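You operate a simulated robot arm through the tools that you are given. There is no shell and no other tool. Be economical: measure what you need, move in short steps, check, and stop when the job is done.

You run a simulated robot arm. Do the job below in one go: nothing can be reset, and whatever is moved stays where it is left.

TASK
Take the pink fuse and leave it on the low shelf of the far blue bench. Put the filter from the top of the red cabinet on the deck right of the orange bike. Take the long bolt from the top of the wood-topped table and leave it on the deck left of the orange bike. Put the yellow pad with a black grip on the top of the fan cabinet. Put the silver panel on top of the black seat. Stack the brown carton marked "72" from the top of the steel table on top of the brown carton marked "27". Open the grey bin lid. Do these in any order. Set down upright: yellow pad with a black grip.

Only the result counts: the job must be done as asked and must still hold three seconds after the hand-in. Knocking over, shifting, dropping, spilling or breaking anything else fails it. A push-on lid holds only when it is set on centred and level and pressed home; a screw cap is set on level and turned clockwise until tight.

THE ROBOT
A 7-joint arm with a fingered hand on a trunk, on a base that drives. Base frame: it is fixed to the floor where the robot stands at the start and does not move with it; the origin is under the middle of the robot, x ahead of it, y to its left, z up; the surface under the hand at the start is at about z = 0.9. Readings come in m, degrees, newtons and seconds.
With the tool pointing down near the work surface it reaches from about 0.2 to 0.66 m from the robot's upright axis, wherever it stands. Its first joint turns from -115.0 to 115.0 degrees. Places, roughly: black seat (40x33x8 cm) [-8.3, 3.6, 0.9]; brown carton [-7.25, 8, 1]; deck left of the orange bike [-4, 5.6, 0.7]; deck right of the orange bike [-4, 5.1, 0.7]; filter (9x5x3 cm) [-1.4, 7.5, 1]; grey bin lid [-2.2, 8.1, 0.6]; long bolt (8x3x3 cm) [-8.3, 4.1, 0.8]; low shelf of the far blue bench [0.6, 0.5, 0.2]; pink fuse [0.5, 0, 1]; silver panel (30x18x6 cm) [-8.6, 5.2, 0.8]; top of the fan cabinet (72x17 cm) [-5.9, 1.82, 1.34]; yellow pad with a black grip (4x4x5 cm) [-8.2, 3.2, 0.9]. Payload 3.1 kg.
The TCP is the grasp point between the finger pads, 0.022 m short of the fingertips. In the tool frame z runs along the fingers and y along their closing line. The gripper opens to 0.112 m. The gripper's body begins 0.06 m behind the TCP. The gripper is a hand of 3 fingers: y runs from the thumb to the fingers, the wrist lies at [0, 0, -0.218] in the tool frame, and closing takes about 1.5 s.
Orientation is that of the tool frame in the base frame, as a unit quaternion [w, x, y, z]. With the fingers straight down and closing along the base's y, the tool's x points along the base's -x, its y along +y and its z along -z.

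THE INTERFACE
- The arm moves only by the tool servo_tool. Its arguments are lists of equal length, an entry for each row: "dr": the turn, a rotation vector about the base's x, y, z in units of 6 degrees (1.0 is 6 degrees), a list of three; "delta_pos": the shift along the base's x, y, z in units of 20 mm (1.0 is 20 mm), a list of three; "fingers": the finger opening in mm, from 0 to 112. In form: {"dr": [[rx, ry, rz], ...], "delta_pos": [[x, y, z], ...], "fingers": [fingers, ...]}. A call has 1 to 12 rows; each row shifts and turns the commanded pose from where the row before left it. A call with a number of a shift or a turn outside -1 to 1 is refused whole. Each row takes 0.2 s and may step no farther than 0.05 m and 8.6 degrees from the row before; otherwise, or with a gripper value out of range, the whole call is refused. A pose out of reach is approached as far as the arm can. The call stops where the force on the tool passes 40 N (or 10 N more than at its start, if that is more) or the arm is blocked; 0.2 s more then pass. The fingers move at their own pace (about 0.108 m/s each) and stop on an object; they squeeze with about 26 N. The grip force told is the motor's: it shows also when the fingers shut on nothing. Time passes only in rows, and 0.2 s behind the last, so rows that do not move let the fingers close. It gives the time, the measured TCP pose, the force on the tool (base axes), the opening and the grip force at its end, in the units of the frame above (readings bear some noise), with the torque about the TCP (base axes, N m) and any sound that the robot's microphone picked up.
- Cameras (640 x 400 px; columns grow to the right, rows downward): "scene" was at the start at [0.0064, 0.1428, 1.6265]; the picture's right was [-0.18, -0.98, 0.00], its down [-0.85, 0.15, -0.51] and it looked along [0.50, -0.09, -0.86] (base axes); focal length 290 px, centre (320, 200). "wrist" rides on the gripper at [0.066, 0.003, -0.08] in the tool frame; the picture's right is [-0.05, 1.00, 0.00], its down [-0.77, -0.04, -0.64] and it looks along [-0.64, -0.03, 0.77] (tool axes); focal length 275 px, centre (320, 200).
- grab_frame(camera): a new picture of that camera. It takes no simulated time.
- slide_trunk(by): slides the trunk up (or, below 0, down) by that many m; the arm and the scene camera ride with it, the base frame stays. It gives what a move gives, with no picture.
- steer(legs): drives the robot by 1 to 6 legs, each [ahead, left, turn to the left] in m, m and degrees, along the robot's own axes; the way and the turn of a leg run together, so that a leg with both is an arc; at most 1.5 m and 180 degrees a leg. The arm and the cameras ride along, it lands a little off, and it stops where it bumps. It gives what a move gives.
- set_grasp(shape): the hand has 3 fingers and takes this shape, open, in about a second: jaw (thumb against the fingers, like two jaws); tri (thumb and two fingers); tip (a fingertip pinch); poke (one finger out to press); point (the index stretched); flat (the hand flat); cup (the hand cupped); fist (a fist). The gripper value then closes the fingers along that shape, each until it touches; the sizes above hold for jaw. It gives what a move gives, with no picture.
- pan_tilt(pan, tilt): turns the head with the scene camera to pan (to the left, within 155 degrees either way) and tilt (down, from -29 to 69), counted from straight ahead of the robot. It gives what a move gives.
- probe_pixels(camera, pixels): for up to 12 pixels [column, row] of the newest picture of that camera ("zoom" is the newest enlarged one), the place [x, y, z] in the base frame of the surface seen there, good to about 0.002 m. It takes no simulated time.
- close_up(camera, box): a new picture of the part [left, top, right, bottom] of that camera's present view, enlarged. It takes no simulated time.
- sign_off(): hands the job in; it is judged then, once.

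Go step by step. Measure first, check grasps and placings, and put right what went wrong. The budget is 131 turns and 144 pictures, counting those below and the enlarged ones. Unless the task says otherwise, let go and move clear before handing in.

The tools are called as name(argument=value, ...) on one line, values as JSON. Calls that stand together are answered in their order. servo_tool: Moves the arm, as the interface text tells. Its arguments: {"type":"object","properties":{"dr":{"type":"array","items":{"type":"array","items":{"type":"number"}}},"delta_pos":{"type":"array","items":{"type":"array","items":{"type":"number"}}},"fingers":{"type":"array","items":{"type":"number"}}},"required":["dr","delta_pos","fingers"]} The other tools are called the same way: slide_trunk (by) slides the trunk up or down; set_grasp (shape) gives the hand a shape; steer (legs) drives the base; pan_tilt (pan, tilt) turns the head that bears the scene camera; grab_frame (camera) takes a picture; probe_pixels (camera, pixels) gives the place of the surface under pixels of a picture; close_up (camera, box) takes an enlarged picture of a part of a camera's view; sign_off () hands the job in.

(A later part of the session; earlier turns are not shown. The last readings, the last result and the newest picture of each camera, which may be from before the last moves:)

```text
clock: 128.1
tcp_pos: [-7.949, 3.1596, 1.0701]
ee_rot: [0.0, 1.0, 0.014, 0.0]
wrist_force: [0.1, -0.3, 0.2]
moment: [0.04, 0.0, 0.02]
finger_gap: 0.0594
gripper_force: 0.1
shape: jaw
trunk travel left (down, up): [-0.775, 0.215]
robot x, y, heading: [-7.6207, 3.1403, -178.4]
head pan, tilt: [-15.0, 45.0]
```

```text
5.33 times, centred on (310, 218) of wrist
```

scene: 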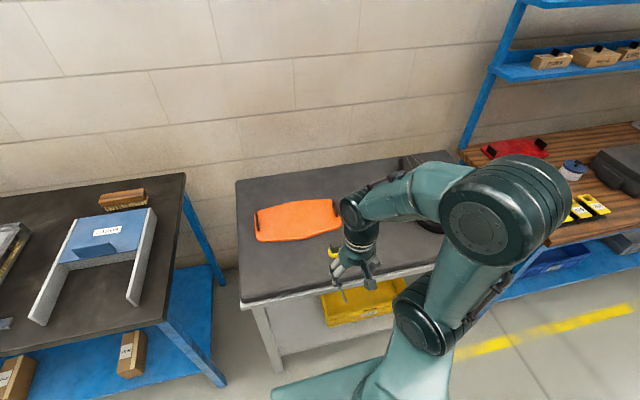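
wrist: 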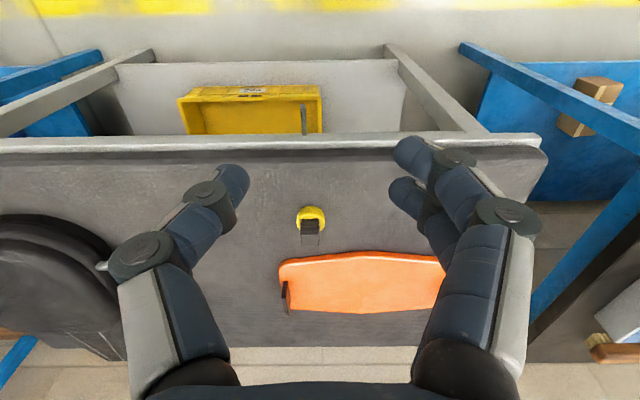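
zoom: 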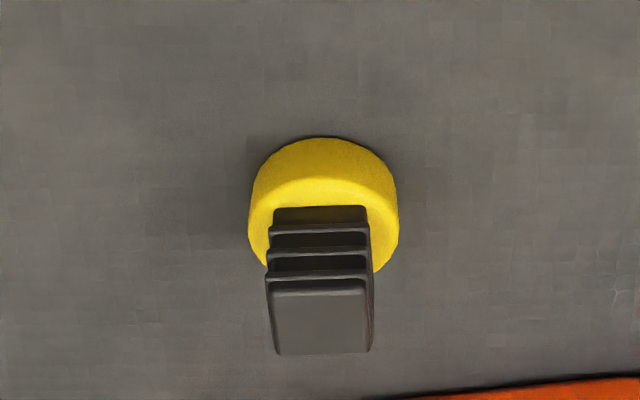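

The pad's grip is at (-8.147, 3.1755), top z 0.911, with the disc top at 0.878. I'll approach over it and descend to TCP z≈0.903.

servo_tool(dr=[[0, 0, 0], [0, 0, 0], [0, 0, 0], [0, 0, 0], [0, 0, 0], [0, 0, 0], [0, 0, 0], [0, 0, 0], [0, 0, 0], [0, 0, 0]], delta_pos=[[-1, 0.08, -0.5], [-1, 0.08, -0.5], [-1, 0.08, -0.5], [-1, 0.08, -0.5], [-1, 0.08, -0.5], [-1, 0.08, -0.5], [-1, 0.08, -0.5], [-1, 0.08, -0.5], [-1, 0.08, -0.5], [-0.9, 0.08, -0.5]], fingers=[70, 70, 70, 70, 70, 70, 70, 70, 70, 70])

grab_frame(camera="wrist")

probe_pixels(camera="wrist", pixels=[[320, 240], [310, 230], [330, 230]])

```text
clock: 130.3
tcp_pos: [-8.1493, 3.1767, 0.9712]
ee_rot: [0.0, 1.0, 0.013, 0.001]
wrist_force: [-0.4, 0.0, 0.0]
moment: [0.0, 0.01, -0.01]
finger_gap: 0.0697
gripper_force: 0.1
shape: jaw
trunk travel left (down, up): [-0.775, 0.215]
robot x, y, heading: [-7.6207, 3.1373, -178.5]
head pan, tilt: [-15.0, 45.0]
```

```text
113 pictures are left
```

wrist: 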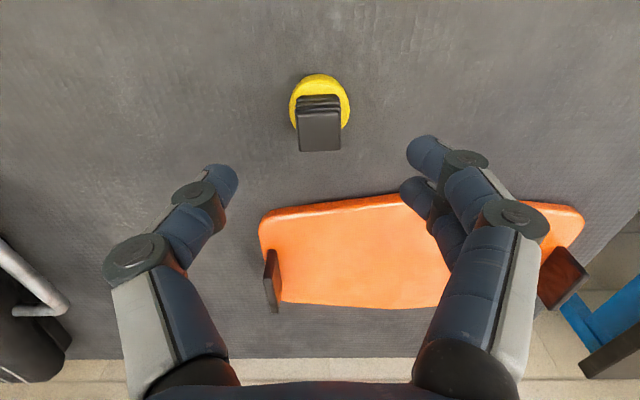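

```text
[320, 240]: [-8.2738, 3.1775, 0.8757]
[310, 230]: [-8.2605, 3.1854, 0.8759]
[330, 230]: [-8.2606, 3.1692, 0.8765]
```

probe_pixels(camera="wrist", pixels=[[318, 115], [318, 145], [300, 130], [340, 130], [318, 150]])

servo_tool(dr=[[0, 0, 0], [0, 0, 0], [0, 0, 0], [0, 0, 0]], delta_pos=[[0, 0, -0.9], [0, 0, -0.9], [0, 0, -0.9], [0, 0, -0.7]], fingers=[70, 70, 70, 70])

grab_frame(camera="wrist")

```text
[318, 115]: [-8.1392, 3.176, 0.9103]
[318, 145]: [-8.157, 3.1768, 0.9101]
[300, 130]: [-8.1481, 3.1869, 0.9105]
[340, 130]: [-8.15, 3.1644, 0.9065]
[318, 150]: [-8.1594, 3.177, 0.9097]
```

```text
clock: 131.3
tcp_pos: [-8.147, 3.1761, 0.9013]
ee_rot: [0.0, 1.0, 0.015, 0.0]
wrist_force: [0.4, -0.9, -0.5]
moment: [0.02, 0.01, 0.03]
finger_gap: 0.0697
gripper_force: 0.1
shape: jaw
trunk travel left (down, up): [-0.775, 0.215]
robot x, y, heading: [-7.623, 3.1389, -178.6]
head pan, tilt: [-15.0, 45.0]
```

```text
112 pictures are left
```

wrist: 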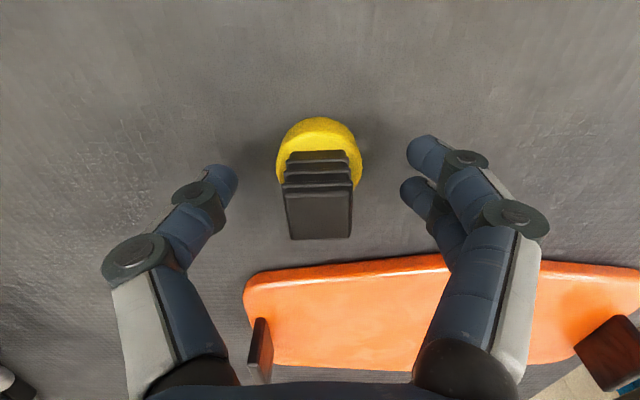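

The grip is centred between the fingers; close and lift.

servo_tool(dr=[[0, 0, 0], [0, 0, 0], [0, 0, 0], [0, 0, 0], [0, 0, 0], [0, 0, 0], [0, 0, 0], [0, 0, 0], [0, 0, 0], [0, 0, 0], [0, 0, 0]], delta_pos=[[0, 0, 0], [0, 0, 0], [0, 0, 0], [0, 0, 0], [0, 0, 0], [0, 0, 1], [0, 0, 1], [0, 0, 1], [0, 0, 1], [0, 0, 1], [0, 0, 1]], fingers=[10, 10, 10, 10, 10, 10, 10, 10, 10, 10, 10])

grab_frame(camera="wrist")

```text
clock: 133.7
tcp_pos: [-8.1476, 3.1765, 1.0231]
ee_rot: [0.0, 1.0, 0.014, 0.0]
wrist_force: [-0.9, 0.0, 0.5]
moment: [0.0, 0.0, -0.01]
finger_gap: 0.0162
gripper_force: 25.9
shape: jaw
trunk travel left (down, up): [-0.775, 0.215]
robot x, y, heading: [-7.6231, 3.1374, -178.5]
head pan, tilt: [-15.0, 45.0]
```

```text
111 pictures are left
```

wrist: 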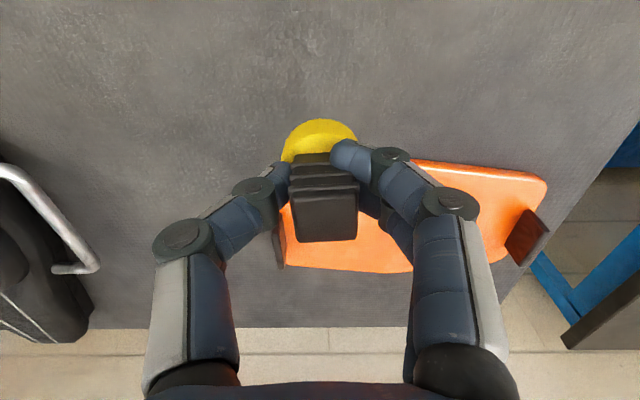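

The pad is held upright. I'll retract the arm and look behind toward the fan cabinet before driving.

servo_tool(dr=[[0, 0, 0], [0, 0, 0], [0, 0, 0], [0, 0, 0], [0, 0, 0], [0, 0, 0], [0, 0, 0], [0, 0, 0], [0, 0, 0], [0, 0, 0]], delta_pos=[[1, 0, 0.3], [1, 0, 0.3], [1, 0, 0.3], [1, 0, 0.3], [1, 0, 0.3], [1, 0, 0.3], [1, 0, 0.3], [1, 0, 0.3], [1, 0, 0.3], [1, 0, 0.3]], fingers=[10, 10, 10, 10, 10, 10, 10, 10, 10, 10])

grab_frame(camera="scene")

pan_tilt(pan=145, tilt=15)

grab_frame(camera="scene")

```text
clock: 135.9
tcp_pos: [-7.9462, 3.1748, 1.0831]
ee_rot: [0.001, 1.0, 0.014, 0.0]
wrist_force: [0.4, 1.0, -0.6]
moment: [0.0, 0.01, -0.01]
finger_gap: 0.0159
gripper_force: 26.2
shape: jaw
trunk travel left (down, up): [-0.775, 0.215]
robot x, y, heading: [-7.6177, 3.1413, -178.4]
head pan, tilt: [-15.0, 45.0]
```

```text
110 pictures are left
```

scene: 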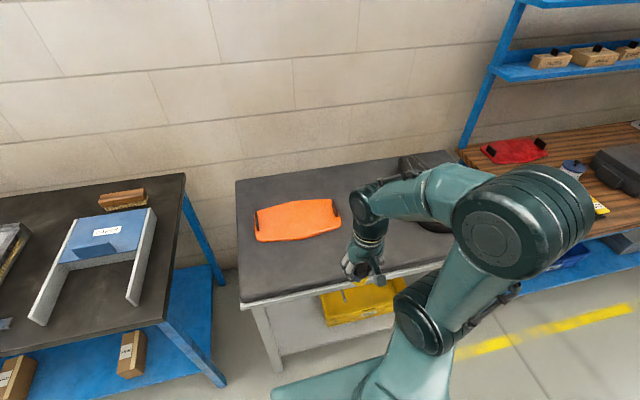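

```text
clock: 138.3
tcp_pos: [-7.9466, 3.1759, 1.0826]
ee_rot: [0.0, 1.0, 0.015, 0.0]
wrist_force: [0.5, 0.0, -0.9]
moment: [0.02, 0.01, 0.0]
finger_gap: 0.0161
gripper_force: 26.0
shape: jaw
trunk travel left (down, up): [-0.775, 0.215]
robot x, y, heading: [-7.6198, 3.1406, -178.4]
head pan, tilt: [145.0, 15.0]
```

```text
109 pictures are left
```

scene: 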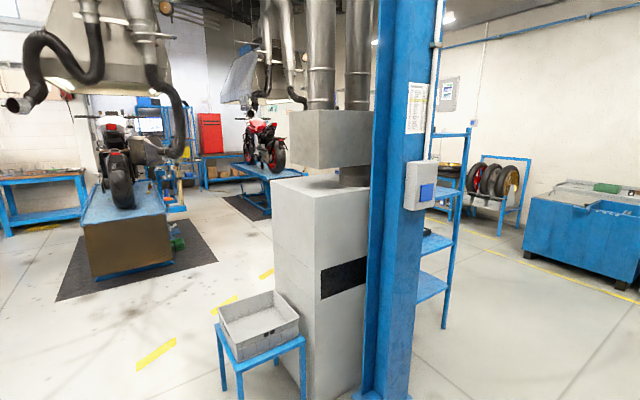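

probe_pixels(camera="scene", pixels=[[225, 345], [300, 335], [215, 320], [270, 295], [120, 290], [75, 300], [215, 262], [150, 355], [280, 220], [325, 190], [360, 230], [175, 225]])

```text
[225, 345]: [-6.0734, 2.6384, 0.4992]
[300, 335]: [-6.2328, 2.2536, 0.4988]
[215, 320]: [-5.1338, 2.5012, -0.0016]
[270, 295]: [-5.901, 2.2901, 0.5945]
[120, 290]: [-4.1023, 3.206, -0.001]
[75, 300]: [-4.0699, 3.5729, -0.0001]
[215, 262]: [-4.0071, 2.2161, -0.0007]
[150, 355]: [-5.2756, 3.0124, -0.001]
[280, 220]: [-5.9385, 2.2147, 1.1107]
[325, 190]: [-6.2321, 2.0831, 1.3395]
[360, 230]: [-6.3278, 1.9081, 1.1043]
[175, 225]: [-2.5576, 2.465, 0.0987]
```

The route is clear. I'll back east, then slide south to stand in front of the cabinet.

steer(legs=[[-1.2, 0, 0], [-1.2, 0, 0], [0, 1.35, -1.5]])

slide_trunk(by=0.2)

pan_tilt(pan=5, tilt=35)

grab_frame(camera="scene")

```text
clock: 156.4
tcp_pos: [-5.5167, 1.9043, 1.0823]
ee_rot: [0.001, 1.0, 0.008, 0.001]
wrist_force: [-1.0, 0.4, -0.2]
moment: [-0.02, 0.01, 0.0]
finger_gap: 0.0161
gripper_force: 25.8
shape: jaw
trunk travel left (down, up): [-0.775, 0.215]
robot x, y, heading: [-5.1917, 1.8639, -179.3]
head pan, tilt: [145.0, 15.0]
```

```text
clock: 158.6
tcp_pos: [-5.5175, 1.9026, 1.2831]
ee_rot: [0.0, 1.0, 0.009, 0.0]
wrist_force: [-0.7, -0.1, 0.1]
moment: [-0.02, -0.01, -0.03]
finger_gap: 0.016
gripper_force: 25.9
shape: jaw
trunk travel left (down, up): [-0.975, 0.015]
robot x, y, heading: [-5.191, 1.8634, -178.9]
head pan, tilt: [145.0, 15.0]
```

```text
clock: 160.8
tcp_pos: [-5.5174, 1.9039, 1.2832]
ee_rot: [0.0, 1.0, 0.01, -0.001]
wrist_force: [-0.5, -0.1, 0.5]
moment: [-0.01, 0.0, -0.02]
finger_gap: 0.0156
gripper_force: 26.6
shape: jaw
trunk travel left (down, up): [-0.975, 0.015]
robot x, y, heading: [-5.1943, 1.8598, -179.2]
head pan, tilt: [5.0, 35.0]
```

```text
108 pictures are left
```

scene: 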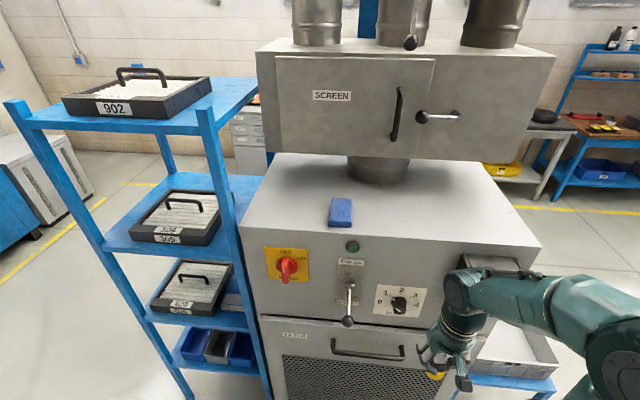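

probe_pixels(camera="scene", pixels=[[340, 210], [340, 225], [440, 238], [440, 200], [440, 170], [300, 210], [415, 110], [420, 158], [455, 118], [400, 70], [420, 220], [530, 245]])

```text
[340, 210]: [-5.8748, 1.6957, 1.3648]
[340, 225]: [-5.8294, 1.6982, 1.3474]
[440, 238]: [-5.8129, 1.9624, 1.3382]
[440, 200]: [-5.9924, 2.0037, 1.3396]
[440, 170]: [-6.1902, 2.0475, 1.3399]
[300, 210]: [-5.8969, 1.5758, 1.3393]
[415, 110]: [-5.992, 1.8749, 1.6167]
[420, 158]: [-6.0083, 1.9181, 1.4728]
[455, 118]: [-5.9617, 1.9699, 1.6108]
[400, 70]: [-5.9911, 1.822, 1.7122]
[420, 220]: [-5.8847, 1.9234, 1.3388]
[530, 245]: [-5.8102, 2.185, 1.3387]
```

The free strip is x -5.99…-5.81, z 1.339, with the blue block at y≈1.70 and screen-box handles above y 1.83–1.97. I'll target (-5.86, 2.08), so I raise first and then drive closer.

servo_tool(dr=[[0, 0, 0], [0, 0, 0], [0, 0, 0], [0, 0, 0], [0, 0, 0], [0, 0, 0], [0, 0, 0], [0, 0, 0]], delta_pos=[[0, 0, 1], [0, 0, 1], [0, 0, 1], [0, 0, 1], [0, 0, 1], [0, 0, 1], [0, 0, 1], [0, 0, 0.5]], fingers=[10, 10, 10, 10, 10, 10, 10, 10])

steer(legs=[[0.14, -0.1, 0]])

grab_frame(camera="wrist")

```text
clock: 162.6
tcp_pos: [-5.5183, 1.9048, 1.4332]
ee_rot: [0.0, 1.0, 0.007, 0.0]
wrist_force: [-0.7, 0.1, 0.0]
moment: [0.03, -0.01, 0.01]
finger_gap: 0.0159
gripper_force: 26.0
shape: jaw
trunk travel left (down, up): [-0.975, 0.015]
robot x, y, heading: [-5.1932, 1.8659, -179.3]
head pan, tilt: [5.0, 35.0]
```

```text
clock: 164.1
tcp_pos: [-5.6577, 2.0002, 1.4348]
ee_rot: [-0.001, 1.0, 0.008, -0.001]
wrist_force: [1.0, 0.0, 0.6]
moment: [0.01, 0.0, -0.01]
finger_gap: 0.016
gripper_force: 26.2
shape: jaw
trunk travel left (down, up): [-0.975, 0.015]
robot x, y, heading: [-5.3342, 1.9593, -179.2]
head pan, tilt: [5.0, 35.0]
```

```text
107 pictures are left
```

wrist: 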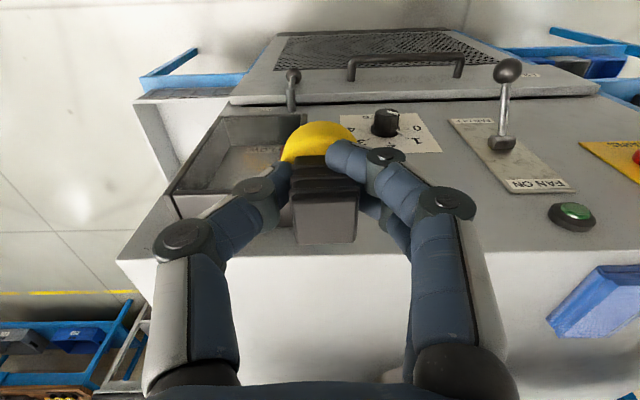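

servo_tool(dr=[[0, 0, 0], [0, 0, 0], [0, 0, 0], [0, 0, 0], [0, 0, 0], [0, 0, 0], [0, 0, 0], [0, 0, 0], [0, 0, 0], [0, 0, 0]], delta_pos=[[-1, 0.35, 0], [-1, 0.35, 0], [-1, 0.35, 0], [-1, 0.35, 0], [-1, 0.35, 0], [-1, 0.35, 0], [-1, 0.35, 0], [-1, 0.35, 0], [-1, 0.35, 0], [-1, 0.35, 0]], fingers=[10, 10, 10, 10, 10, 10, 10, 10, 10, 10])

grab_frame(camera="wrist")

grab_frame(camera="scene")

```text
clock: 166.3
tcp_pos: [-5.8627, 2.0722, 1.4331]
ee_rot: [0.0, 1.0, 0.008, 0.001]
wrist_force: [0.5, -0.1, -0.9]
moment: [-0.02, -0.02, 0.01]
finger_gap: 0.0155
gripper_force: 25.4
shape: jaw
trunk travel left (down, up): [-0.975, 0.015]
robot x, y, heading: [-5.3341, 1.9609, -179.1]
head pan, tilt: [5.0, 35.0]
```

```text
106 pictures are left
```

wrist: 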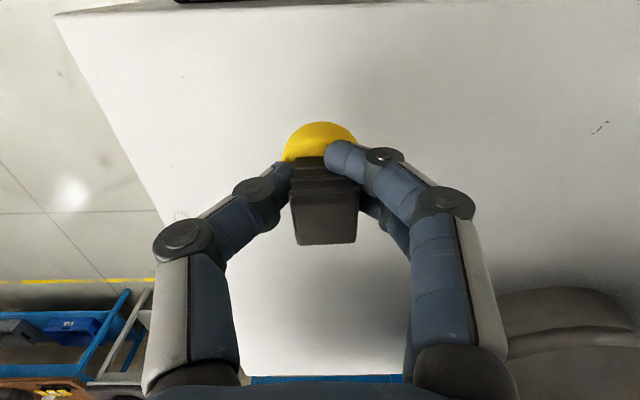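

```text
105 pictures are left
```

scene: 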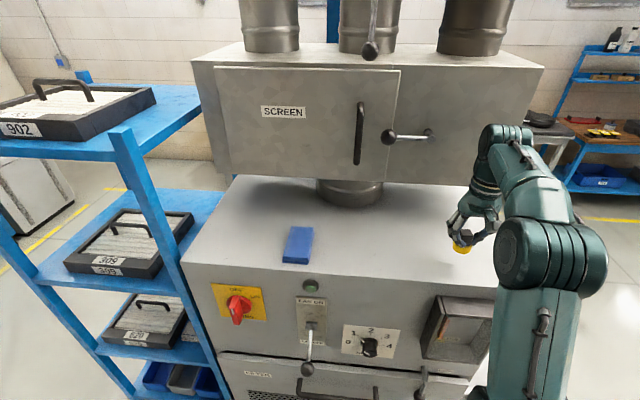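

The pad is over the strip and clear of the handles. Lowering to TCP z≈1.381, releasing and backing off.

servo_tool(dr=[[0, 0, 0], [0, 0, 0], [0, 0, 0], [0, 0, 0]], delta_pos=[[0, 0, -0.8], [0, 0, -0.8], [0, 0, -0.7], [0, 0, -0.3]], fingers=[10, 10, 10, 10])

grab_frame(camera="wrist")

```text
clock: 167.3
tcp_pos: [-5.8585, 2.0715, 1.3818]
ee_rot: [0.0, 1.0, 0.008, -0.001]
wrist_force: [-1.1, -0.3, 7.0]
moment: [-0.11, 0.09, -0.02]
finger_gap: 0.0156
gripper_force: 26.2
shape: jaw
trunk travel left (down, up): [-0.975, 0.015]
robot x, y, heading: [-5.3307, 1.9632, -179.3]
head pan, tilt: [5.0, 35.0]
```

```text
104 pictures are left
```

wrist: 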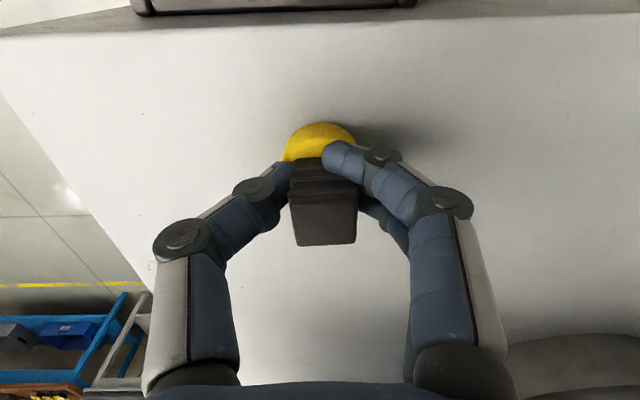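

Contact (7 N up). Release and lift off, then retreat.

servo_tool(dr=[[0, 0, 0], [0, 0, 0], [0, 0, 0], [0, 0, 0], [0, 0, 0], [0, 0, 0], [0, 0, 0], [0, 0, 0], [0, 0, 0], [0, 0, 0], [0, 0, 0], [0, 0, 0]], delta_pos=[[0, 0, 0], [0, 0, 0], [0, 0, 0], [0, 0, 0.5], [0, 0, 1], [0, 0, 1], [0, 0, 1], [1, -0.2, 0], [1, -0.2, 0], [1, -0.2, 0], [1, -0.2, 0], [1, -0.2, 0]], fingers=[60, 70, 70, 70, 70, 70, 70, 70, 70, 70, 70, 70])

grab_frame(camera="wrist")

```text
clock: 169.9
tcp_pos: [-5.7589, 2.0509, 1.4514]
ee_rot: [0.0, 1.0, 0.007, 0.0]
wrist_force: [0.5, 0.3, -0.5]
moment: [0.03, -0.01, 0.0]
finger_gap: 0.0694
gripper_force: 0.0
shape: jaw
trunk travel left (down, up): [-0.975, 0.015]
robot x, y, heading: [-5.3332, 1.9605, -179.2]
head pan, tilt: [5.0, 35.0]
```

```text
103 pictures are left
```

wrist: 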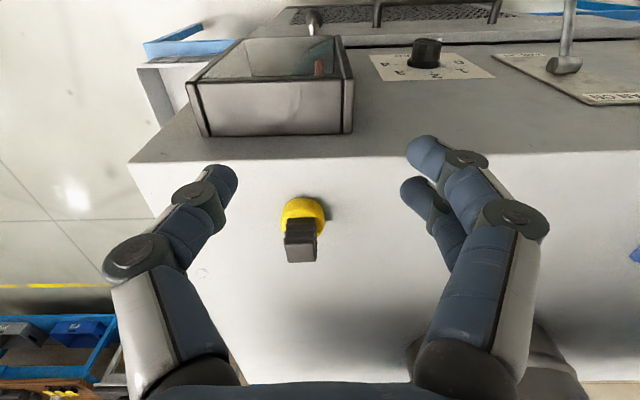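

The pad stands upright on the cabinet. Next I go for the silver panel: lower the trunk, retract, and drive back west.

servo_tool(dr=[[0, 0, 0], [0, 0, 0], [0, 0, 0], [0, 0, 0], [0, 0, 0]], delta_pos=[[1, 0, 0], [1, 0, 0], [1, 0, 0], [1, 0, -0.5], [1, 0, -1]], fingers=[70, 70, 70, 70, 70])

steer(legs=[[-0.15, 0, 0], [0, -1.3, 0], [1.0, 0, -1], [0.9, -0.6, 0]])

slide_trunk(by=-0.2)

pan_tilt(pan=-40, tilt=25)

grab_frame(camera="scene")

```text
clock: 171.1
tcp_pos: [-5.6578, 2.0529, 1.4206]
ee_rot: [0.0, 1.0, 0.008, -0.001]
wrist_force: [0.2, -0.1, 0.3]
moment: [0.0, 0.0, -0.02]
finger_gap: 0.0697
gripper_force: 0.0
shape: jaw
trunk travel left (down, up): [-0.975, 0.015]
robot x, y, heading: [-5.3331, 1.9625, -179.0]
head pan, tilt: [5.0, 35.0]
```

```text
clock: 188.6
tcp_pos: [-7.4293, 3.9583, 1.4207]
ee_rot: [0.0, 1.0, 0.0, 0.0]
wrist_force: [0.0, -0.2, -0.4]
moment: [0.0, -0.02, -0.02]
finger_gap: 0.0694
gripper_force: 0.0
shape: jaw
trunk travel left (down, up): [-0.975, 0.015]
robot x, y, heading: [-7.1052, 3.8641, 179.8]
head pan, tilt: [5.0, 35.0]
```

```text
clock: 190.8
tcp_pos: [-7.4306, 3.9581, 1.2199]
ee_rot: [0.001, 1.0, 0.0, 0.0]
wrist_force: [0.9, -0.8, 0.3]
moment: [0.0, 0.0, 0.03]
finger_gap: 0.0697
gripper_force: 0.1
shape: jaw
trunk travel left (down, up): [-0.775, 0.215]
robot x, y, heading: [-7.1057, 3.8625, 179.8]
head pan, tilt: [5.0, 35.0]
```

```text
clock: 191.9
tcp_pos: [-7.4299, 3.9575, 1.2204]
ee_rot: [0.0, 1.0, 0.0, 0.0]
wrist_force: [0.4, -0.4, 0.3]
moment: [0.02, 0.01, 0.0]
finger_gap: 0.0697
gripper_force: 0.0
shape: jaw
trunk travel left (down, up): [-0.775, 0.215]
robot x, y, heading: [-7.1067, 3.8623, 180.2]
head pan, tilt: [-40.0, 25.0]
```

```text
102 pictures are left
```

scene: 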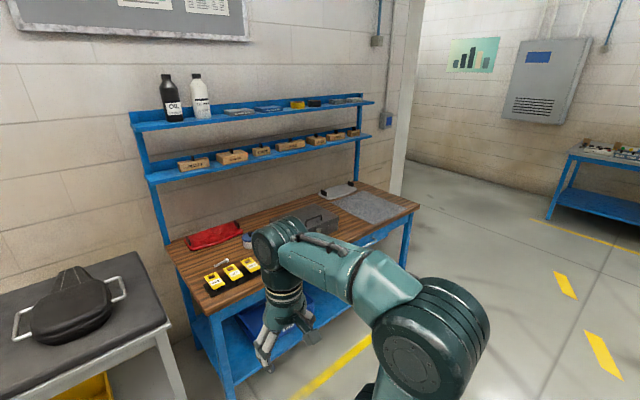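

close_up(camera="scene", box=[200, 150, 430, 300])

probe_pixels(camera="scene", pixels=[[340, 190], [328, 193], [352, 183], [420, 207], [365, 185], [400, 265], [240, 380], [221, 263], [210, 285], [245, 240], [440, 250], [420, 150]])

```text
2.67 times, centred on (315, 225) of scene
```

zoom: 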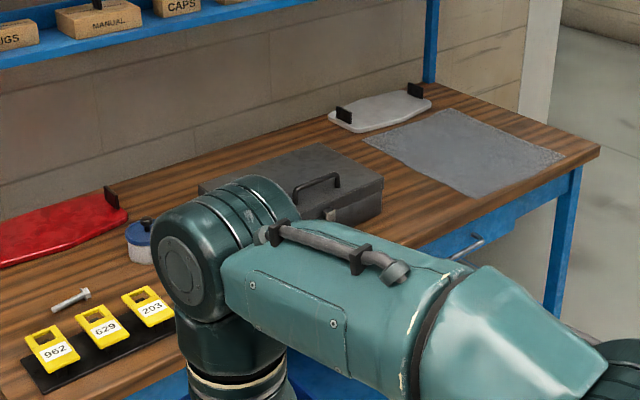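

```text
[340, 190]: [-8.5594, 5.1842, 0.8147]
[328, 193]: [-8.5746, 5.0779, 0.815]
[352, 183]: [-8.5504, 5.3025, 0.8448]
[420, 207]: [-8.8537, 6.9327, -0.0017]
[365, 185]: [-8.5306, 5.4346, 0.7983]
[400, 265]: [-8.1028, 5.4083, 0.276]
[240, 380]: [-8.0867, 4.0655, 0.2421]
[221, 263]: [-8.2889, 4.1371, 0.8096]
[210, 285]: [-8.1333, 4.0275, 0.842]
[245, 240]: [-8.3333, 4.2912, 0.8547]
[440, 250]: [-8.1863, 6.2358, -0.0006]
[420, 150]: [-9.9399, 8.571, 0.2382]
```

The panel (340,190) lies at about (-8.56, 5.18), with a grip at each end (y≈5.06 and 5.30). I'll drive up in front of it.

steer(legs=[[0, -1.35, 0], [0.65, 0, 0]])

pan_tilt(pan=0, tilt=40)

grab_frame(camera="scene")

grab_frame(camera="wrist")

```text
clock: 201.8
tcp_pos: [-8.0757, 5.309, 1.2207]
ee_rot: [0.0, 1.0, -0.004, 0.0]
wrist_force: [0.2, 1.0, 0.1]
moment: [-0.02, -0.02, 0.0]
finger_gap: 0.0695
gripper_force: 0.0
shape: jaw
trunk travel left (down, up): [-0.775, 0.215]
robot x, y, heading: [-7.7552, 5.2118, 179.6]
head pan, tilt: [-40.0, 25.0]
```

```text
clock: 202.9
tcp_pos: [-8.0755, 5.3083, 1.2209]
ee_rot: [0.0, 1.0, -0.004, 0.0]
wrist_force: [0.3, -0.9, -0.1]
moment: [0.01, -0.02, -0.02]
finger_gap: 0.0694
gripper_force: 0.0
shape: jaw
trunk travel left (down, up): [-0.775, 0.215]
robot x, y, heading: [-7.751, 5.2099, 179.7]
head pan, tilt: [0.0, 40.0]
```

```text
100 pictures are left
```

scene: 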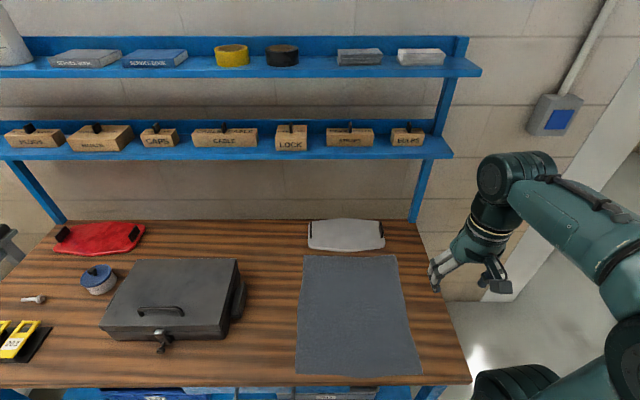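

```text
99 pictures are left
```

wrist: 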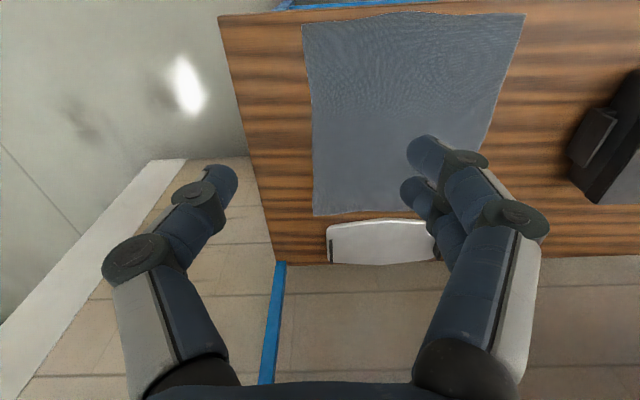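

close_up(camera="scene", box=[280, 120, 480, 260])

probe_pixels(camera="scene", pixels=[[311, 228], [381, 230], [345, 222], [345, 248], [308, 245], [384, 246], [345, 235], [380, 152], [345, 70], [330, 217], [470, 380], [420, 225]])

```text
2.86 times, centred on (380, 190) of scene
```

zoom: 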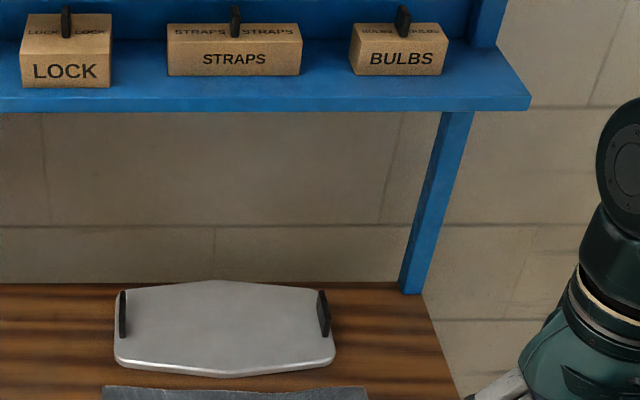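

```text
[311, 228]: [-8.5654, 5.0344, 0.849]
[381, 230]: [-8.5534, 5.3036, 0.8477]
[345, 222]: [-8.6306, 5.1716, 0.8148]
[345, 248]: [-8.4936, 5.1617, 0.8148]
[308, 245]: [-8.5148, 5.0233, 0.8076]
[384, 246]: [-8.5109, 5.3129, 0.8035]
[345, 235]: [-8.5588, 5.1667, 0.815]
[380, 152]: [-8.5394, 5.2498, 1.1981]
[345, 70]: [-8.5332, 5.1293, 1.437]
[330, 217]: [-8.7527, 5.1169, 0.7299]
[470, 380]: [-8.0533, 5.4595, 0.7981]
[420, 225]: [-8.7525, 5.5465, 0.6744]
```

The panel lies at z 0.815 under an overhanging shelf (z≈1.20, edge x -8.54). Its grips are thin plates at y 5.034 and 5.304, top 0.849, and I'll take the north one with a 30° tilt, after nudging the base forward.

steer(legs=[[0.035, -0.05, 0]])

servo_tool(dr=[[0, 0, 0], [0, 0, 0], [0, 0.5, 0], [0, 0.5, 0], [0, 0.5, 0], [0, 0.5, 0], [0, 0.5, 0], [0, 0.5, 0], [0, 0.5, 0], [0, 0.5, 0], [0, 0.5, 0], [0, 0.5, 0]], delta_pos=[[-1, -0.2, -1], [-1, -0.2, -1], [-1, -0.2, -1], [-1, -0.2, -1], [-1, -0.2, -1], [-1, -0.2, -1], [-1, -0.2, -1], [-1, -0.2, -1], [-1, -0.2, -1], [-1, -0.2, -1], [-1, -0.2, -1], [-1, -0.2, -1]], fingers=[50, 50, 50, 50, 50, 50, 50, 50, 50, 50, 50, 50])

grab_frame(camera="scene")

grab_frame(camera="wrist")

```text
clock: 203.9
tcp_pos: [-8.1116, 5.359, 1.221]
ee_rot: [0.0, 1.0, -0.003, 0.0]
wrist_force: [0.8, 0.2, 0.0]
moment: [-0.04, -0.02, 0.02]
finger_gap: 0.0696
gripper_force: 0.0
shape: jaw
trunk travel left (down, up): [-0.775, 0.215]
robot x, y, heading: [-7.7854, 5.2622, 179.5]
head pan, tilt: [0.0, 40.0]
```

```text
clock: 206.5
tcp_pos: [-8.3509, 5.3123, 0.9793]
ee_rot: [0.002, 0.966, -0.003, -0.26]
wrist_force: [-0.1, 0.1, -0.1]
moment: [-0.03, 0.04, 0.01]
finger_gap: 0.0502
gripper_force: 0.1
shape: jaw
trunk travel left (down, up): [-0.775, 0.215]
robot x, y, heading: [-7.7865, 5.264, 179.6]
head pan, tilt: [0.0, 40.0]
```

```text
97 pictures are left
```

scene: 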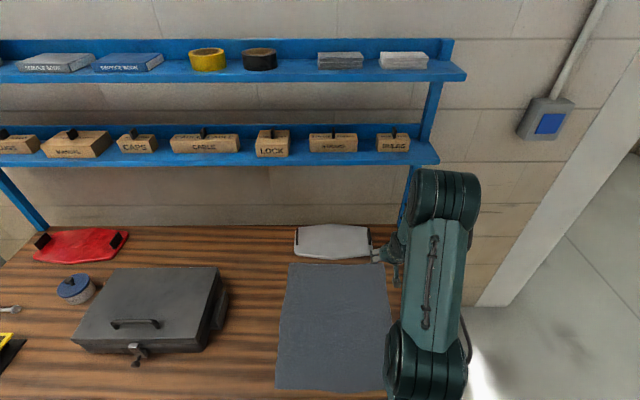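

```text
96 pictures are left
```

wrist: 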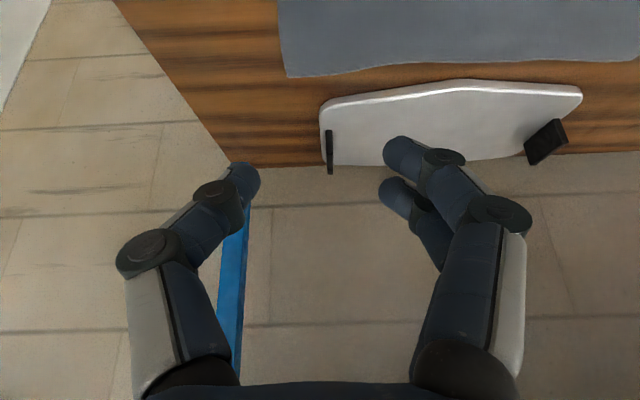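

probe_pixels(camera="scene", pixels=[[445, 175], [430, 185], [420, 200], [385, 255], [400, 240]])

probe_pixels(camera="wrist", pixels=[[329, 135], [329, 150], [335, 150], [324, 150], [330, 172], [545, 140], [450, 120]])

```text
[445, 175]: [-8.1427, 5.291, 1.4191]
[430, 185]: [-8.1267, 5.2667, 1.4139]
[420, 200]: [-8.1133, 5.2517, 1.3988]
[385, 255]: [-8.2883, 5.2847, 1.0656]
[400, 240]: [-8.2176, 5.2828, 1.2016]
```

```text
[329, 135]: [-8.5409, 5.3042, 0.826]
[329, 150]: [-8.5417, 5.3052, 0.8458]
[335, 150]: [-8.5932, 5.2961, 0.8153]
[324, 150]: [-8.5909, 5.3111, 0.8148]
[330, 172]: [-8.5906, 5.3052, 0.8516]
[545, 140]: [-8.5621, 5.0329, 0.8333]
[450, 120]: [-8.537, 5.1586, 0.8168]
```

The grip spans x -8.54…-8.59 at y 5.305 and the elbow stays well in front of the shelf. Moving in above it.

servo_tool(dr=[[0, 0, 0], [0, 0, 0], [0, 0, 0], [0, 0, 0], [0, 0, 0], [0, 0, 0], [0, 0, 0], [0, 0, 0], [0, 0, 0], [0, 0, 0]], delta_pos=[[-1, -0.03, -0.45], [-1, -0.03, -0.45], [-1, -0.03, -0.45], [-1, -0.03, -0.45], [-1, -0.03, -0.45], [-1, -0.03, -0.45], [-1, -0.03, -0.45], [-1, -0.03, -0.45], [-1, -0.03, -0.45], [-1, -0.03, -0.45]], fingers=[50, 50, 50, 50, 50, 50, 50, 50, 50, 50])

grab_frame(camera="wrist")

```text
clock: 208.7
tcp_pos: [-8.5411, 5.3034, 0.8912]
ee_rot: [0.001, 0.966, -0.003, -0.258]
wrist_force: [-0.3, -0.1, 0.4]
moment: [0.02, 0.04, 0.04]
finger_gap: 0.0503
gripper_force: 0.1
shape: jaw
out of reach, approached as far as the arm can: row 10
trunk travel left (down, up): [-0.775, 0.215]
robot x, y, heading: [-7.7874, 5.2632, 179.5]
head pan, tilt: [0.0, 40.0]
```

```text
95 pictures are left
```

wrist: 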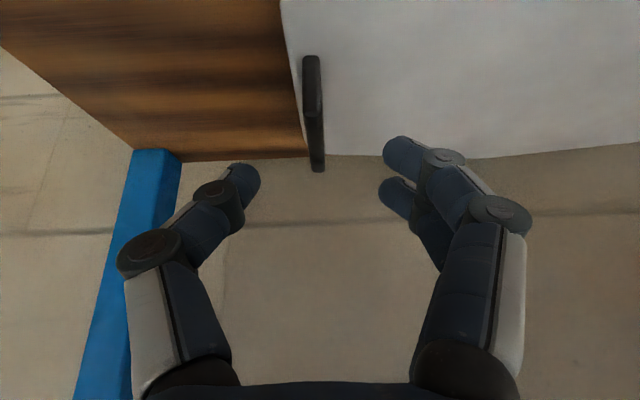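

Reach ends at x -8.541. I'll raise the TCP a bit, tilt 9° more, and lower the trunk to gain reach.

servo_tool(dr=[[0, 0, 0], [0, 0, 0], [0, 0.5, 0], [0, 0.5, 0], [0, 0.5, 0]], delta_pos=[[1, 0, 0.5], [0.5, 0, 1], [0, 0, 1], [0, 0, 1], [0, 0, 1]], fingers=[50, 50, 50, 50, 50])

slide_trunk(by=-0.1)

servo_tool(dr=[[0, 0, 0], [0, 0, 0], [0, 0, 0]], delta_pos=[[-0.8, 0, 0], [-0.7, 0, 0], [-0.7, 0, 0]], fingers=[50, 50, 50])

grab_frame(camera="wrist")

```text
clock: 209.9
tcp_pos: [-8.5121, 5.3031, 0.9825]
ee_rot: [0.002, 0.942, -0.003, -0.335]
wrist_force: [0.2, -1.2, 0.5]
moment: [-0.01, 0.02, -0.01]
finger_gap: 0.0503
gripper_force: 0.0
shape: jaw
trunk travel left (down, up): [-0.775, 0.215]
robot x, y, heading: [-7.7865, 5.2644, 179.6]
head pan, tilt: [0.0, 40.0]
```

```text
clock: 211.2
tcp_pos: [-8.51, 5.3031, 0.8818]
ee_rot: [0.002, 0.943, -0.003, -0.334]
wrist_force: [0.2, -0.5, 0.6]
moment: [0.02, -0.01, 0.04]
finger_gap: 0.0503
gripper_force: 0.2
shape: jaw
trunk travel left (down, up): [-0.675, 0.315]
robot x, y, heading: [-7.7844, 5.2606, 179.7]
head pan, tilt: [0.0, 40.0]
```

```text
clock: 212.0
tcp_pos: [-8.5563, 5.3038, 0.8829]
ee_rot: [0.001, 0.943, -0.004, -0.333]
wrist_force: [-0.4, 0.0, -0.9]
moment: [0.01, 0.02, -0.02]
finger_gap: 0.0503
gripper_force: 0.0
shape: jaw
trunk travel left (down, up): [-0.675, 0.315]
robot x, y, heading: [-7.7878, 5.26, 179.6]
head pan, tilt: [0.0, 40.0]
```

```text
94 pictures are left
```

wrist: 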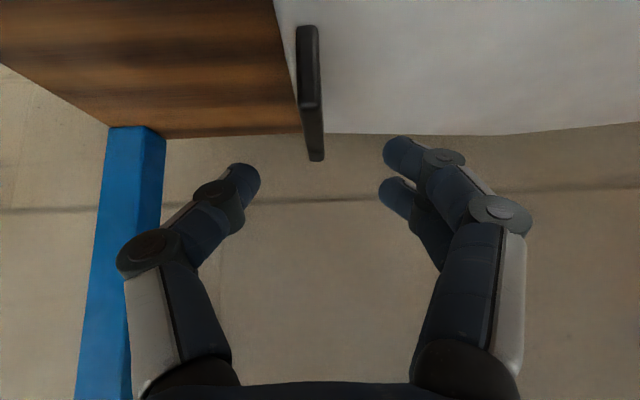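

Reach is fine now. Descend to z≈0.846 around the grip.

servo_tool(dr=[[0, 0, 0], [0, 0, 0]], delta_pos=[[-0.1, 0.03, -0.9], [-0.1, 0.03, -0.9]], fingers=[50, 50])

grab_frame(camera="wrist")

grab_frame(camera="scene")

```text
clock: 212.6
tcp_pos: [-8.5602, 5.3043, 0.8465]
ee_rot: [0.0, 0.942, -0.004, -0.334]
wrist_force: [1.1, 0.5, -0.9]
moment: [0.03, 0.01, -0.01]
finger_gap: 0.05
gripper_force: 0.1
shape: jaw
trunk travel left (down, up): [-0.675, 0.315]
robot x, y, heading: [-7.7892, 5.2588, 179.8]
head pan, tilt: [0.0, 40.0]
```

```text
93 pictures are left
```

wrist: 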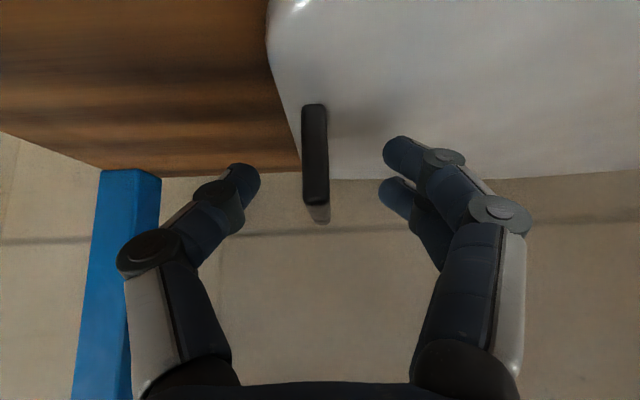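

```text
92 pictures are left
```

scene: 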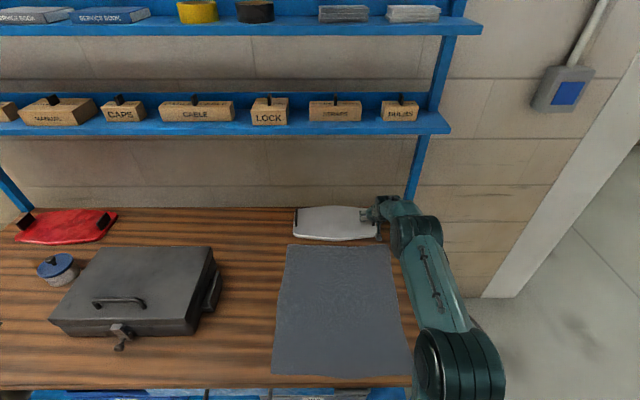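

servo_tool(dr=[[0, 0, 0], [0, 0, 0], [0, 0, 0], [0, 0, 0], [0, 0, 0], [0, 0, 0], [0, 0, 0], [0, 0, 0]], delta_pos=[[0, 0, -0.25], [0, 0, 0], [0, 0, 0], [0, 0, 0], [0, 0, 0], [0, 0, 0.5], [0, 0, 1], [0, 0, 0.5]], fingers=[50, 0, 0, 0, 0, 0, 0, 0])

grab_frame(camera="wrist")

close_up(camera="scene", box=[260, 160, 440, 280])

```text
clock: 214.4
tcp_pos: [-8.5596, 5.3048, 0.8804]
ee_rot: [0.002, 0.943, -0.004, -0.333]
wrist_force: [-0.2, -1.1, -3.2]
moment: [0.09, 0.03, 0.15]
finger_gap: 0.0007
gripper_force: 26.3
shape: jaw
trunk travel left (down, up): [-0.675, 0.315]
robot x, y, heading: [-7.7814, 5.2609, 179.7]
head pan, tilt: [0.0, 40.0]
```

```text
91 pictures are left
```

wrist: 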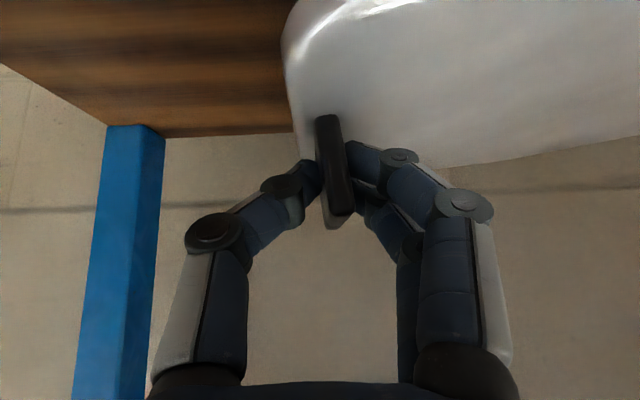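

```text
3.33 times, centred on (350, 220) of scene
```

zoom: 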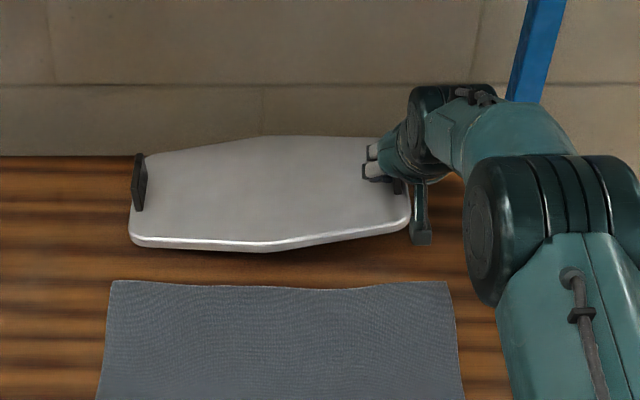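

The panel comes up with the hand (3 N), sagging a bit at the far end. I'll lift further and check how much it droops.

servo_tool(dr=[[0, 0, 0], [0, 0, 0], [0, 0, 0], [0, 0, 0]], delta_pos=[[0, 0, 0.7], [0, 0, 0.7], [0, 0, 0.7], [0, 0, 0.7]], fingers=[0, 0, 0, 0])

close_up(camera="scene", box=[260, 160, 440, 280])

probe_pixels(camera="zoom", pixels=[[180, 180], [250, 180], [320, 180], [380, 200], [145, 200]])

```text
clock: 215.4
tcp_pos: [-8.5603, 5.3045, 0.9378]
ee_rot: [0.0, 0.943, -0.004, -0.333]
wrist_force: [1.0, 0.2, -2.6]
moment: [0.2, -0.06, 0.05]
finger_gap: 0.0006
gripper_force: 25.9
shape: jaw
trunk travel left (down, up): [-0.675, 0.315]
robot x, y, heading: [-7.7863, 5.2617, 179.5]
head pan, tilt: [0.0, 40.0]
```

```text
3.33 times, centred on (350, 220) of scene
```

zoom: 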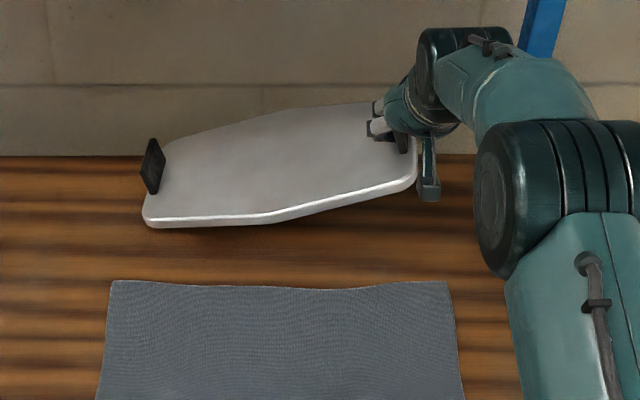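

```text
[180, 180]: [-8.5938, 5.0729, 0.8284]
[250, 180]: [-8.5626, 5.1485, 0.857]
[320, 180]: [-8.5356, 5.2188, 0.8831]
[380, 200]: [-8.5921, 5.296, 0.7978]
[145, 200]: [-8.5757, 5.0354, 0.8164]
```

It slopes ~20° with the far end still near the table. I'll lift a little more to see whether the droop stabilises.

servo_tool(dr=[[0, 0, 0], [0, 0, 0], [0, 0, 0], [0, 0, 0]], delta_pos=[[0, 0, 0.6], [0, 0, 0.6], [0, 0, 0.6], [0, 0, 0]], fingers=[0, 0, 0, 0])

close_up(camera="scene", box=[260, 160, 440, 280])

probe_pixels(camera="zoom", pixels=[[180, 180], [250, 180], [320, 150], [380, 160], [180, 225]])

```text
clock: 216.4
tcp_pos: [-8.5604, 5.3056, 0.9727]
ee_rot: [0.001, 0.943, -0.004, -0.333]
wrist_force: [-0.1, 0.1, -2.9]
moment: [0.41, -0.18, -0.02]
finger_gap: 0.0006
gripper_force: 25.9
shape: jaw
trunk travel left (down, up): [-0.675, 0.315]
robot x, y, heading: [-7.784, 5.2663, 179.6]
head pan, tilt: [0.0, 40.0]
```

```text
3.33 times, centred on (350, 220) of scene
```

zoom: 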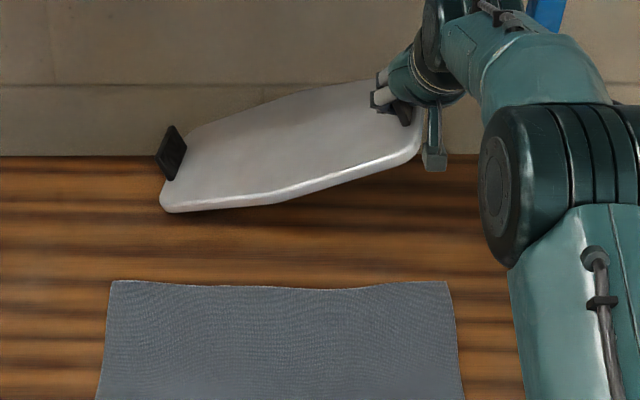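

```text
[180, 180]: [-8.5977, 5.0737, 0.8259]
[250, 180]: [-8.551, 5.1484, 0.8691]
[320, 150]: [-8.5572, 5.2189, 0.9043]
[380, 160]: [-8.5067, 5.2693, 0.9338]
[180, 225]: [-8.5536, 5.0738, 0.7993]
```

servo_tool(dr=[[0, 0, 0], [0, 0, 0], [0, 0, 0], [0, 0, 0], [0, 0, 0]], delta_pos=[[0, 0, 0.6], [0.3, 0, 0.6], [0.3, 0, 0.6], [0, 0, 0], [0, 0, 0]], fingers=[0, 0, 0, 0, 0])

close_up(camera="scene", box=[260, 140, 440, 260])

probe_pixels(camera="zoom", pixels=[[200, 220], [250, 220], [320, 180], [380, 180], [180, 265]])

```text
clock: 217.6
tcp_pos: [-8.5476, 5.3052, 1.0076]
ee_rot: [0.002, 0.943, -0.003, -0.333]
wrist_force: [-0.2, 0.1, -3.5]
moment: [0.44, -0.15, 0.06]
finger_gap: 0.0008
gripper_force: 26.3
shape: jaw
trunk travel left (down, up): [-0.675, 0.315]
robot x, y, heading: [-7.7834, 5.2582, 179.8]
head pan, tilt: [0.0, 40.0]
```

```text
3.33 times, centred on (350, 200) of scene
```

zoom: 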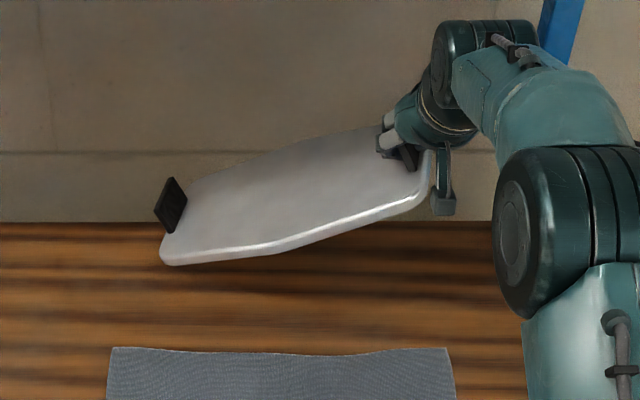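

```text
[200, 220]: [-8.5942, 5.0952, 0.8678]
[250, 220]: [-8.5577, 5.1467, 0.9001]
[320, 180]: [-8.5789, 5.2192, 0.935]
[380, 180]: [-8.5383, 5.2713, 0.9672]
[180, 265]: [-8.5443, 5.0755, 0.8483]
```

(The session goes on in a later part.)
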